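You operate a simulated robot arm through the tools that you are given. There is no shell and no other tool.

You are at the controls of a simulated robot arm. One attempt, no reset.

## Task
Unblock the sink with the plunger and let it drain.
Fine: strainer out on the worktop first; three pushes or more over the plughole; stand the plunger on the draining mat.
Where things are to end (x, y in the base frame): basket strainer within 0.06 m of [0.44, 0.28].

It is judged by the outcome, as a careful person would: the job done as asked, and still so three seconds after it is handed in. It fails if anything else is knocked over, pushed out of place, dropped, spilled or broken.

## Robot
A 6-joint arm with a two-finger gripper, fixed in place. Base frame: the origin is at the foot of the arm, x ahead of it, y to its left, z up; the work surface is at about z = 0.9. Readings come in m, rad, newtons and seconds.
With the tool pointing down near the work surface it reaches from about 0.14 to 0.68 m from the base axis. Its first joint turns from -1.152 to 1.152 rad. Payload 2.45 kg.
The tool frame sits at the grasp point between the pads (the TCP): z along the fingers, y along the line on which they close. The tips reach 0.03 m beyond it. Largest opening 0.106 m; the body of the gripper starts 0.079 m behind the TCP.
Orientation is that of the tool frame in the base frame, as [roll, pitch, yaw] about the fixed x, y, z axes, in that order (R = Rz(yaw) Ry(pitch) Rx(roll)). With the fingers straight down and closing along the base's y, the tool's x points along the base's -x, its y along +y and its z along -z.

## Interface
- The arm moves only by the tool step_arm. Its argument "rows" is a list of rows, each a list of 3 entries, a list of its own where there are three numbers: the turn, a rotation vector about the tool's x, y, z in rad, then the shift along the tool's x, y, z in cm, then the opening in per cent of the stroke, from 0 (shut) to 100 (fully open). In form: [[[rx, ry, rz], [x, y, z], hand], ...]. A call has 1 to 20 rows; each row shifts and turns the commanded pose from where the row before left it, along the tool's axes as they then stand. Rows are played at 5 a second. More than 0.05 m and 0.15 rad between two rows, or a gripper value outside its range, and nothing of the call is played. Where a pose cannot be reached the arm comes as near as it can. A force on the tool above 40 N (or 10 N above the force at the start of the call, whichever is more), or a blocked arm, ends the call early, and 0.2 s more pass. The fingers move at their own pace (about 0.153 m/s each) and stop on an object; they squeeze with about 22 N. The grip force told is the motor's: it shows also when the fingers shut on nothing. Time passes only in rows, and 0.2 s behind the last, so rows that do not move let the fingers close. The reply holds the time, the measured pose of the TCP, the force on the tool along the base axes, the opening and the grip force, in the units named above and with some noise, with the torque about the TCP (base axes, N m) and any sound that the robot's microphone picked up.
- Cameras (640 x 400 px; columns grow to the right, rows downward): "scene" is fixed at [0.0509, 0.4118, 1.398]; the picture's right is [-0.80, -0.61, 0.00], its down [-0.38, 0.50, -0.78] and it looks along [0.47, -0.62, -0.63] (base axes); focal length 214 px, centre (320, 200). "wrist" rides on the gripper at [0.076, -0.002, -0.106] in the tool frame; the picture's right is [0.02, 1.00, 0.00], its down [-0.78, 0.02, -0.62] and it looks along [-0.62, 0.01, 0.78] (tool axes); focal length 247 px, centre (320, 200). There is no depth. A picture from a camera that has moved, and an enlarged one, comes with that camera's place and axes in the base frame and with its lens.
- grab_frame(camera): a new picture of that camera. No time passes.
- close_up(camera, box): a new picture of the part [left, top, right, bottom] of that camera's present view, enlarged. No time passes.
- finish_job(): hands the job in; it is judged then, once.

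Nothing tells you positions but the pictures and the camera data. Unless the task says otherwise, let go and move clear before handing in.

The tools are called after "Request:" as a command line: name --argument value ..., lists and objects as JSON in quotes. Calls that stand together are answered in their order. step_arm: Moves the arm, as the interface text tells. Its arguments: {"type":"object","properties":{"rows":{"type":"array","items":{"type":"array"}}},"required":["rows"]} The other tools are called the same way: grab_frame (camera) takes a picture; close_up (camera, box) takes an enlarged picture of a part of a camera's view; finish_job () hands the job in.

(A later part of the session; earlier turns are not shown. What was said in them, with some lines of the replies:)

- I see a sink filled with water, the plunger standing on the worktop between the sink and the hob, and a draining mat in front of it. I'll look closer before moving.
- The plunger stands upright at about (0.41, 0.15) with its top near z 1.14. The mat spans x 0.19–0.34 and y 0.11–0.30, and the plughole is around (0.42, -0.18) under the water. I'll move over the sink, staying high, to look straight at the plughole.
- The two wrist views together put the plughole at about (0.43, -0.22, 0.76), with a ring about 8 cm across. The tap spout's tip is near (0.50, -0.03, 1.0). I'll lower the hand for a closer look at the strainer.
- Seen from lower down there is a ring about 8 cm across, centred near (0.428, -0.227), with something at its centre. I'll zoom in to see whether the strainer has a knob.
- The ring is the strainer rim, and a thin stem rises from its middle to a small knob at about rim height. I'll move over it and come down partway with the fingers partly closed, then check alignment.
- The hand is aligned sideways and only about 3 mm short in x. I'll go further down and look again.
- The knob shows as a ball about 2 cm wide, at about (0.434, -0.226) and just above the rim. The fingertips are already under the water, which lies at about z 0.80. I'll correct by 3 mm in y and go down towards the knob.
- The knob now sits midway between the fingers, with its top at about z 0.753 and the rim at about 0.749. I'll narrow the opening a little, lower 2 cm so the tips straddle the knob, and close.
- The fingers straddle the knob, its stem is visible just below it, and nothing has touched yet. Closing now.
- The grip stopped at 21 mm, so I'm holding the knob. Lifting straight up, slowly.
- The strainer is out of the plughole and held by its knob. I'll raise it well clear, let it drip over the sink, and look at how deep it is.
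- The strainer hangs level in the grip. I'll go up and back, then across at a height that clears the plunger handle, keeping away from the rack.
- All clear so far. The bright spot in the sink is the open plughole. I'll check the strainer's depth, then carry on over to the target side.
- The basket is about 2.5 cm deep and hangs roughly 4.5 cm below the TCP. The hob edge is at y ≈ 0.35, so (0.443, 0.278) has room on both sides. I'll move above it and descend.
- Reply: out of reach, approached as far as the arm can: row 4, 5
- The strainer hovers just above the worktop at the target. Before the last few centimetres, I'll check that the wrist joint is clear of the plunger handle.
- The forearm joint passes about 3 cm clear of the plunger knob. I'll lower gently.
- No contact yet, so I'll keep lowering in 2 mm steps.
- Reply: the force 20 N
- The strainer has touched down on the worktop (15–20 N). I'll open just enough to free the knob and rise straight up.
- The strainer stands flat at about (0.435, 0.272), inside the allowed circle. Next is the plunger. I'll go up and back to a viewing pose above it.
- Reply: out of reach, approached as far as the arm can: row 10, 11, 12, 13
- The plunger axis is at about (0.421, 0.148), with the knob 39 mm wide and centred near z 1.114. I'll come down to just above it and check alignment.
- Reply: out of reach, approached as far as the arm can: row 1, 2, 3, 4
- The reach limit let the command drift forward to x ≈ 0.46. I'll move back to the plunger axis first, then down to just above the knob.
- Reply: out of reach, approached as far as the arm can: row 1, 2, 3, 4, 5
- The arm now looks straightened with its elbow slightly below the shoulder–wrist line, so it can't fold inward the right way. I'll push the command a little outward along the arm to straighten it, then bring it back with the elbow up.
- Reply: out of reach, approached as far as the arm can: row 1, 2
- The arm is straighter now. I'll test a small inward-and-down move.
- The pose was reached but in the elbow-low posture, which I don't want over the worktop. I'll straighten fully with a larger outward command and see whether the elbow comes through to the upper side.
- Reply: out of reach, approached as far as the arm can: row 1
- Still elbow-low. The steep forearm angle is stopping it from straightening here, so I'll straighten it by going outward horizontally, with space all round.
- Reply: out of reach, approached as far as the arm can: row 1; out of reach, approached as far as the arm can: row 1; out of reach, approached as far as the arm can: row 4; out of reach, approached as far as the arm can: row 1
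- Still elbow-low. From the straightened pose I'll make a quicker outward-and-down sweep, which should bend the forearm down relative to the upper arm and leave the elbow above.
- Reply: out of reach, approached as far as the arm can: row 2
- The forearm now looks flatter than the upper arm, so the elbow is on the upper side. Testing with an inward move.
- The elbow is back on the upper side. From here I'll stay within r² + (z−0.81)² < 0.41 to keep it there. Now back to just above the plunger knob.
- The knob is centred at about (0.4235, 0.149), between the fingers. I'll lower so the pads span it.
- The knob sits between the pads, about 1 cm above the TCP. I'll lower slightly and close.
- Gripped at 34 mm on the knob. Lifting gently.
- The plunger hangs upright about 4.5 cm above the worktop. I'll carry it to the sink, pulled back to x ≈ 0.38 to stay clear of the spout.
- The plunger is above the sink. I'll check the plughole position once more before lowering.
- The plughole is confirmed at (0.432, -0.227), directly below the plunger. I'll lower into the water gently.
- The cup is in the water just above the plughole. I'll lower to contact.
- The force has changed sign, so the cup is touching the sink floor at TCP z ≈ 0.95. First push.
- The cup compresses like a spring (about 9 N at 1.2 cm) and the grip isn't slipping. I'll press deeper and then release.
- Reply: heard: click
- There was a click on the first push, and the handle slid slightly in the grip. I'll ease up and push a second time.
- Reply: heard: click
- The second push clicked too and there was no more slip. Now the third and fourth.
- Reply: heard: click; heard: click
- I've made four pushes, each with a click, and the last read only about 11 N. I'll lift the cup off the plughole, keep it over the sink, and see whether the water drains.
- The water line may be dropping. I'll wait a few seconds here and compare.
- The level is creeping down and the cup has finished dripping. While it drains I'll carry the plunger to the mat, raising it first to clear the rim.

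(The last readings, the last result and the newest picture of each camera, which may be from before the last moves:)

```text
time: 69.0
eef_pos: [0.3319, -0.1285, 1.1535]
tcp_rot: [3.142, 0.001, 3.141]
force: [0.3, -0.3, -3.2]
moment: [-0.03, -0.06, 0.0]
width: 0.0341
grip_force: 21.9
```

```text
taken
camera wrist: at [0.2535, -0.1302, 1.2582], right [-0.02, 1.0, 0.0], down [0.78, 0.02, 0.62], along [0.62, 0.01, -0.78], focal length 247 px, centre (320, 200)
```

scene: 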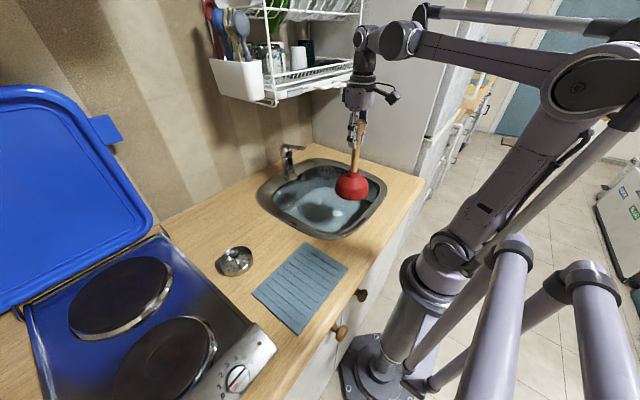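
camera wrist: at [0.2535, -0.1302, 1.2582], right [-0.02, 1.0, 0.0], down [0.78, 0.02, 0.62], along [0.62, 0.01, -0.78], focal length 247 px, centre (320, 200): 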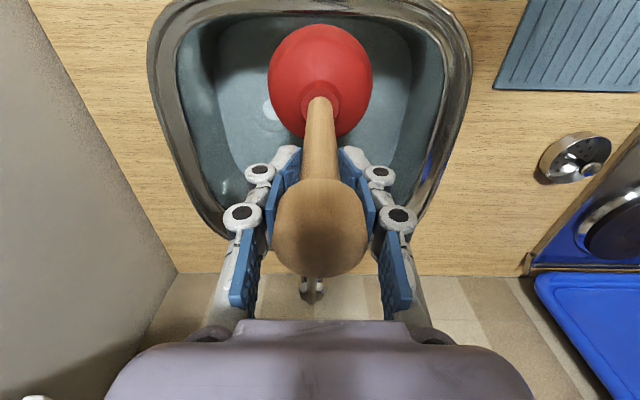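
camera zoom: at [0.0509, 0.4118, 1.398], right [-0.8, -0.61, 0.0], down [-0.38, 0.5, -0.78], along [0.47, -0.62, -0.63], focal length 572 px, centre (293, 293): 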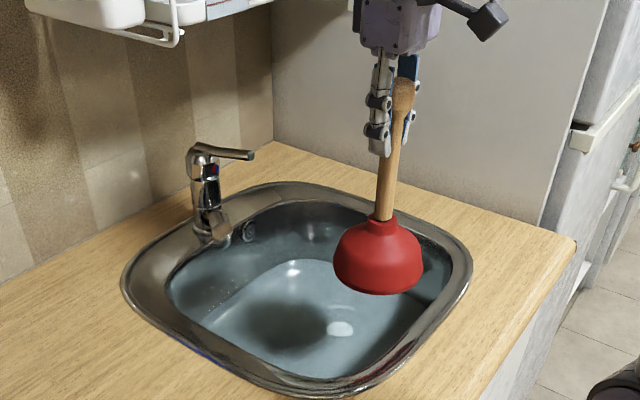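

The waterline is clearly falling, so the sink is draining. On to the mat.

Request:
step_arm --rows '[[[0, 0, 0], [0, 2.2, 0], 0], [[0, 0, 0], [0, 2.7, 0], 0], [[0, 0, 0], [0, 2.7, 0], 0], [[0, 0, 0], [0, 2.7, 0], 0], [[0, 0, 0], [0, 2.7, 0], 0], [[0, 0, 0], [1.1, 2.7, 0], 0], [[0, 0, 0], [1.1, 2.7, 0], 0], [[0, 0, 0], [1.1, 2.7, 0], 0], [[0, 0, 0], [1.1, 2.7, 0], 0], [[0, 0, 0], [1.1, 2.7, 0], 0], [[0, 0, 0], [1.1, 2.7, 0], 0], [[0, 0, 0], [0.2, 2.2, 0], 0], [[0, 0, 0], [0.2, 1.9, 0], 0], [[0, 0, 0], [0, 0, 0], 0], [[0, 0, 0], [0, 0, 0], 0]]'

Request:
grab_frame --camera "scene"

Request:
grab_frame --camera "wrist"

```text
time: 72.2
eef_pos: [0.2622, 0.2057, 1.1522]
tcp_rot: [3.141, -0.001, 3.141]
force: [0.3, -0.8, -1.6]
moment: [-0.03, -0.02, -0.02]
width: 0.0344
grip_force: 21.6
```

```text
taken
```

scene: 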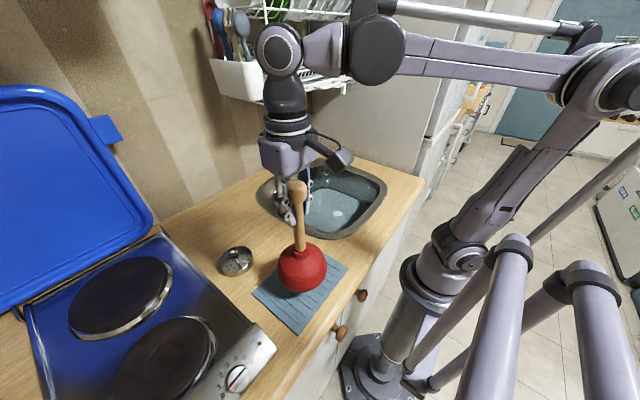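

```text
taken
camera wrist: at [0.1849, 0.2048, 1.2579], right [-0.02, 1.0, 0.0], down [0.78, 0.02, 0.62], along [0.62, 0.01, -0.78], focal length 247 px, centre (320, 200)
```

wrist: 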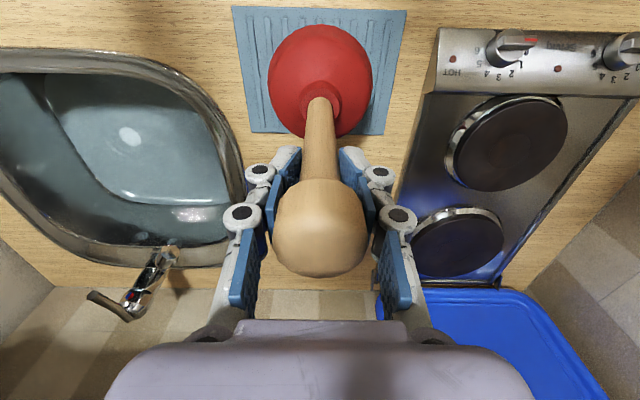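

The plunger is centred over the mat (x 0.19–0.34, y 0.10–0.30). Lowering to touch.

Request:
step_arm --rows '[[[0, 0, 0], [-0.2, -0.2, 1.5], 0], [[0, 0, 0], [0, 0, 1.2], 0], [[0, 0, 0], [0, 0, 0.8], 0], [[0, 0, 0], [0, 0, 0.5], 0], [[0, 0, 0], [0, 0, 0], 0]]'

Request:
close_up --camera "scene" --box '[220, 160, 380, 340]'

```text
time: 73.4
eef_pos: [0.265, 0.205, 1.1107]
tcp_rot: [-3.141, 0.002, 3.141]
force: [0.5, 0.6, -2.5]
moment: [-0.01, 0.0, -0.02]
width: 0.0341
grip_force: 21.5
```

```text
2.22 times, centred on (300, 250) of scene
camera zoom: at [0.051, 0.4119, 1.398], right [-0.8, -0.61, 0.0], down [-0.38, 0.5, -0.78], along [0.47, -0.62, -0.63], focal length 477 px, centre (364, 89)
```

zoom: 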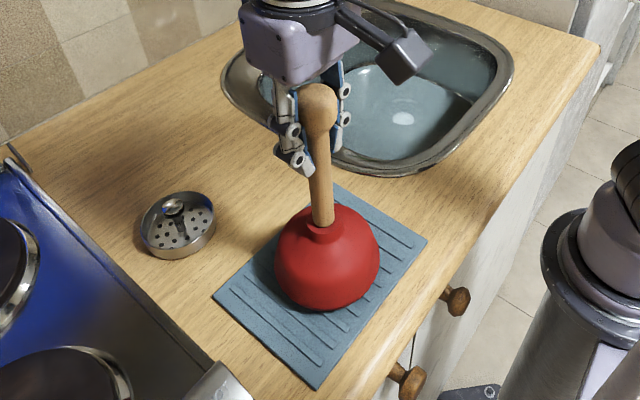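

Request:
step_arm --rows '[[[0, 0, 0], [0, 0, 0.3], 0], [[0, 0, 0], [0, 0, 0.3], 0], [[0, 0, 0], [0, 0, 0.3], 0]]'

Request:
step_arm --rows '[[[0, 0, 0], [0, 0, 0.3], 0], [[0, 0, 0], [0, 0, 0.3], 0]]'

```text
time: 74.2
eef_pos: [0.2646, 0.2045, 1.1011]
tcp_rot: [-3.141, 0.001, 3.141]
force: [0.3, 0.3, -2.7]
moment: [0.0, -0.03, 0.03]
width: 0.0342
grip_force: 21.5
```

```text
time: 74.8
eef_pos: [0.2644, 0.2039, 1.0958]
tcp_rot: [3.141, -0.002, 3.14]
force: [-0.4, -0.3, 1.7]
moment: [-0.06, -0.13, -0.01]
width: 0.034
grip_force: 21.8
```

The cup has touched the mat. I'll check that it stands upright before releasing.

Request:
step_arm --rows '[[[0, 0, 0], [0, 0, 0.2], 0], [[0, 0, 0], [0, 0, 0], 0]]'

Request:
close_up --camera "scene" --box '[220, 160, 380, 340]'

Request:
grab_frame --camera "wrist"

```text
time: 75.4
eef_pos: [0.2632, 0.2047, 1.0944]
tcp_rot: [-3.141, 0.0, -3.142]
force: [-1.8, 0.9, 2.8]
moment: [-0.03, -0.09, 0.01]
width: 0.0342
grip_force: 21.5
```

```text
2.22 times, centred on (300, 250) of scene
camera zoom: at [0.0509, 0.4118, 1.398], right [-0.8, -0.61, 0.0], down [-0.38, 0.5, -0.78], along [0.47, -0.62, -0.63], focal length 477 px, centre (364, 89)
```

zoom: 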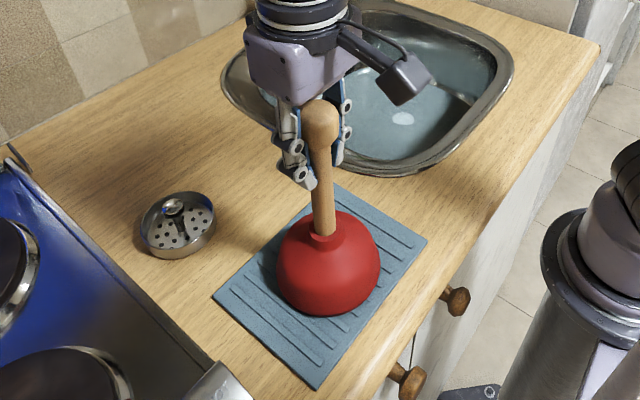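

```text
taken
camera wrist: at [0.1857, 0.2023, 1.2005], right [-0.02, 1.0, 0.0], down [0.78, 0.02, 0.62], along [0.62, 0.01, -0.78], focal length 247 px, centre (320, 200)
```

wrist: 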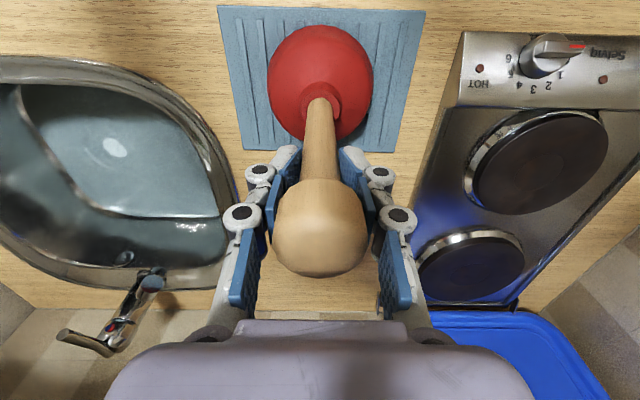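

It's upright and seated well inside the mat. Releasing gently and rising straight up.

Request:
step_arm --rows '[[[0, 0, 0], [0, 0, 0], 40], [[0, 0, 0], [0, 0, 0], 55], [[0, 0, 0], [0, 0, 0], 75], [[0, 0, 0], [0, 0, 0], 85], [[0, 0, 0], [0, 0, -1], 85], [[0, 0, 0], [0, 0, -2], 85], [[0, 0, 0], [0, 0, -3], 85], [[0, 0, 0], [0, 0, -3], 85], [[0, 0, 0], [0, 0, -3], 85], [[0, 0, 0], [0, 0, -3], 85]]'

Request:
grab_frame --camera "scene"

Request:
grab_frame --camera "wrist"

Request:
close_up --camera "scene" --box '[250, 140, 400, 250]'

```text
time: 77.6
eef_pos: [0.2628, 0.2035, 1.2434]
tcp_rot: [3.141, 0.001, 3.141]
force: [-0.5, 0.2, 0.2]
moment: [-0.04, -0.01, 0.02]
width: 0.0903
grip_force: 0.2
```

```text
taken
```

scene: 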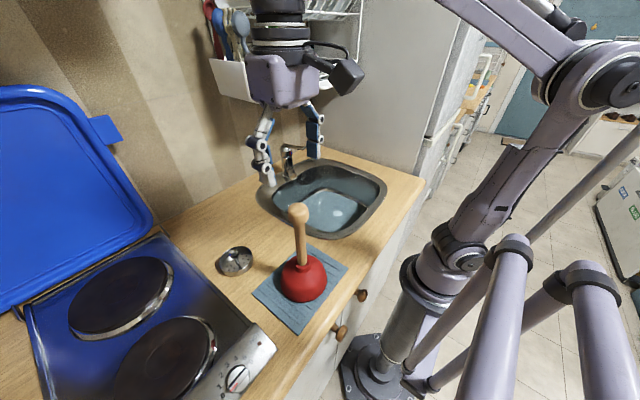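

```text
taken
camera wrist: at [0.1851, 0.2021, 1.3494], right [-0.02, 1.0, 0.0], down [0.78, 0.02, 0.62], along [0.62, 0.01, -0.78], focal length 247 px, centre (320, 200)
```

wrist: 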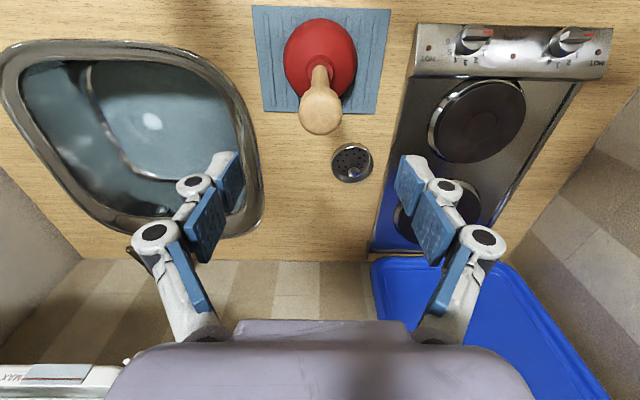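

```text
3.64 times, centred on (325, 195) of scene
camera zoom: at [0.0509, 0.4118, 1.398], right [-0.8, -0.61, 0.0], down [-0.38, 0.5, -0.78], along [0.47, -0.62, -0.63], focal length 780 px, centre (302, 218)
```

zoom: 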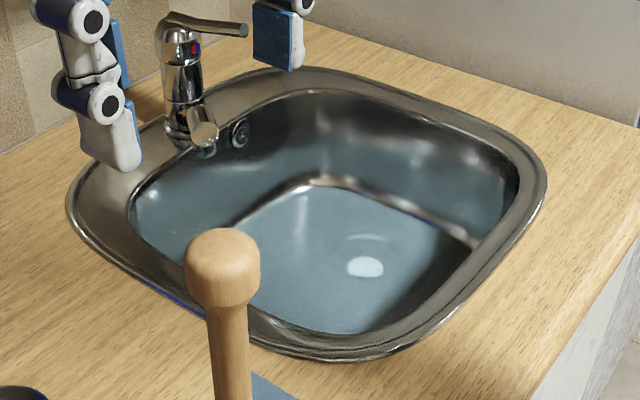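

The plunger stands on the mat and I've let go. The water has dropped a lot, so I'll wait for it to finish draining.

Request:
step_arm --rows '[[[0, 0, 0], [0, 0, 0], 85], [[0, 0, 0], [0, 0, 0], 85], [[0, 0, 0], [0, 0, 0], 85], [[0, 0, 0], [0, 0, 0], 85], [[0, 0, 0], [0, 0, 0], 85], [[0, 0, 0], [0, 0, 0], 85], [[0, 0, 0], [0, 0, 0], 85], [[0, 0, 0], [0, 0, 0], 85], [[0, 0, 0], [0, 0, 0], 85], [[0, 0, 0], [0, 0, 0], 85], [[0, 0, 0], [0, 0, 0], 85], [[0, 0, 0], [0, 0, 0], 85], [[0, 0, 0], [0, 0, 0], 85], [[0, 0, 0], [0, 0, 0], 85], [[0, 0, 0], [0, 0, 0], 85], [[0, 0, 0], [0, 0, 0], 85], [[0, 0, 0], [0, 0, 0], 85], [[0, 0, 0], [0, 0, 0], 85], [[0, 0, 0], [0, 0, 0], 85], [[0, 0, 0], [0, 0, 0], 85]]'

Request:
step_arm --rows '[[[0, 0, 0], [0, 0, 0], 85], [[0, 0, 0], [0, 0, 0], 85], [[0, 0, 0], [0, 0, 0], 85], [[0, 0, 0], [0, 0, 0], 85], [[0, 0, 0], [0, 0, 0], 85], [[0, 0, 0], [0, 0, 0], 85], [[0, 0, 0], [0, 0, 0], 85], [[0, 0, 0], [0, 0, 0], 85], [[0, 0, 0], [0, 0, 0], 85], [[0, 0, 0], [0, 0, 0], 85], [[0, 0, 0], [0, 0, 0], 85], [[0, 0, 0], [0, 0, 0], 85], [[0, 0, 0], [0, 0, 0], 85], [[0, 0, 0], [0, 0, 0], 85], [[0, 0, 0], [0, 0, 0], 85], [[0, 0, 0], [0, 0, 0], 85], [[0, 0, 0], [0, 0, 0], 85], [[0, 0, 0], [0, 0, 0], 85], [[0, 0, 0], [0, 0, 0], 85], [[0, 0, 0], [0, 0, 0], 85]]'

Request:
close_up --camera "scene" --box '[250, 140, 400, 250]'

Request:
close_up --camera "wrist" --box '[0, 0, 400, 250]'

```text
time: 81.8
eef_pos: [0.2642, 0.2044, 1.2423]
tcp_rot: [3.141, 0.0, -3.141]
force: [0.3, 0.4, 0.4]
moment: [-0.01, 0.0, 0.0]
width: 0.09
grip_force: 0.1
```

```text
time: 86.0
eef_pos: [0.2627, 0.2046, 1.2424]
tcp_rot: [-3.141, 0.0, -3.141]
force: [0.1, -0.7, 0.4]
moment: [0.0, 0.0, 0.02]
width: 0.09
grip_force: 0.0
```

```text
3.64 times, centred on (325, 195) of scene
camera zoom: at [0.0509, 0.4118, 1.398], right [-0.8, -0.61, 0.0], down [-0.38, 0.5, -0.78], along [0.47, -0.62, -0.63], focal length 780 px, centre (302, 218)
```

zoom: 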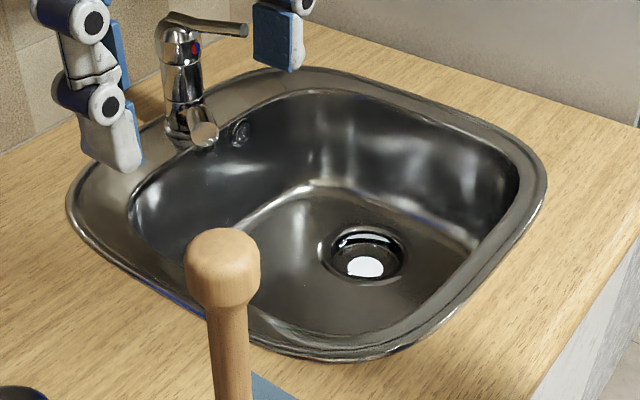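

```text
1.60 times, centred on (200, 125) of wrist
camera zoom: at [0.185, 0.2021, 1.3491], right [-0.02, 1.0, 0.0], down [0.78, 0.02, 0.62], along [0.62, 0.01, -0.78], focal length 395 px, centre (512, 320)
```

zoom: 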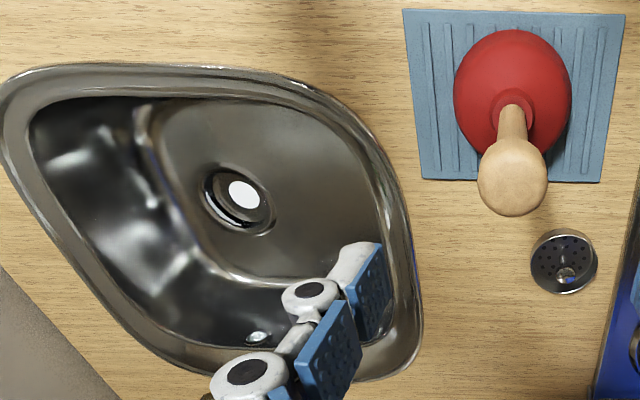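

The sink is empty, the plunger stands on the mat, and the strainer is at about (0.433, 0.272). I'll raise the hand a bit more and take a last look.

Request:
step_arm --rows '[[[0, 0, 0], [0, 0, -2], 85], [[0, 0, 0], [0, 0, -2], 85], [[0, 0, 0], [0, -2, 0], 85], [[0, 0, 0], [0, -3, 0], 85], [[0, 0, 0], [0, -3, 0], 85], [[0, 0, 0], [0, 0, 0], 85]]'

Request:
grab_frame --camera "scene"

```text
time: 87.4
eef_pos: [0.2642, 0.1233, 1.2851]
tcp_rot: [-3.141, 0.0, -3.141]
force: [1.2, -0.6, -0.4]
moment: [0.01, 0.01, 0.0]
width: 0.0901
grip_force: 0.1
```

```text
taken
```

scene: 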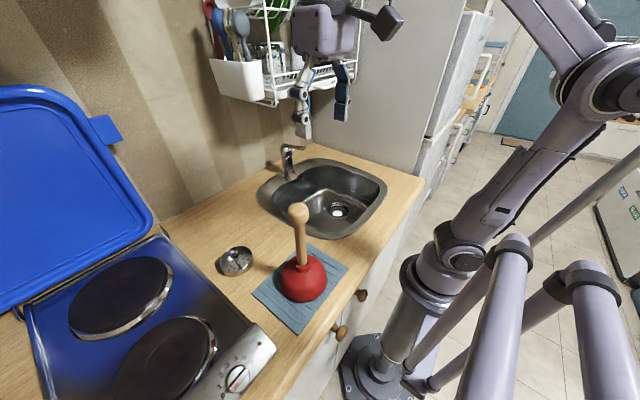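

Everything is in place: the sink has drained, the strainer is on the worktop at its spot, the plunger stands upright on the mat, and the arm is clear. Handing in.

Request:
finish_job

```text
The job is handed in.
```

The sink is unblocked and drained, and I've handed the job in.

- **Strainer:** I lifted it out first and set it on the worktop at about (0.433, 0.272), roughly 1 cm from the target.
- **Plunging:** I made four pushes over the plughole, each with a click. The water then drained away completely.
- **Plunger:** It stands upright near the middle of the draining mat, released, with the arm clear of it.

Before I picked up the plunger, the arm hit its reach limit above it and ended up in an awkward posture, so it took several extra moves in open space to recover. In the last pictures nothing else looked disturbed.
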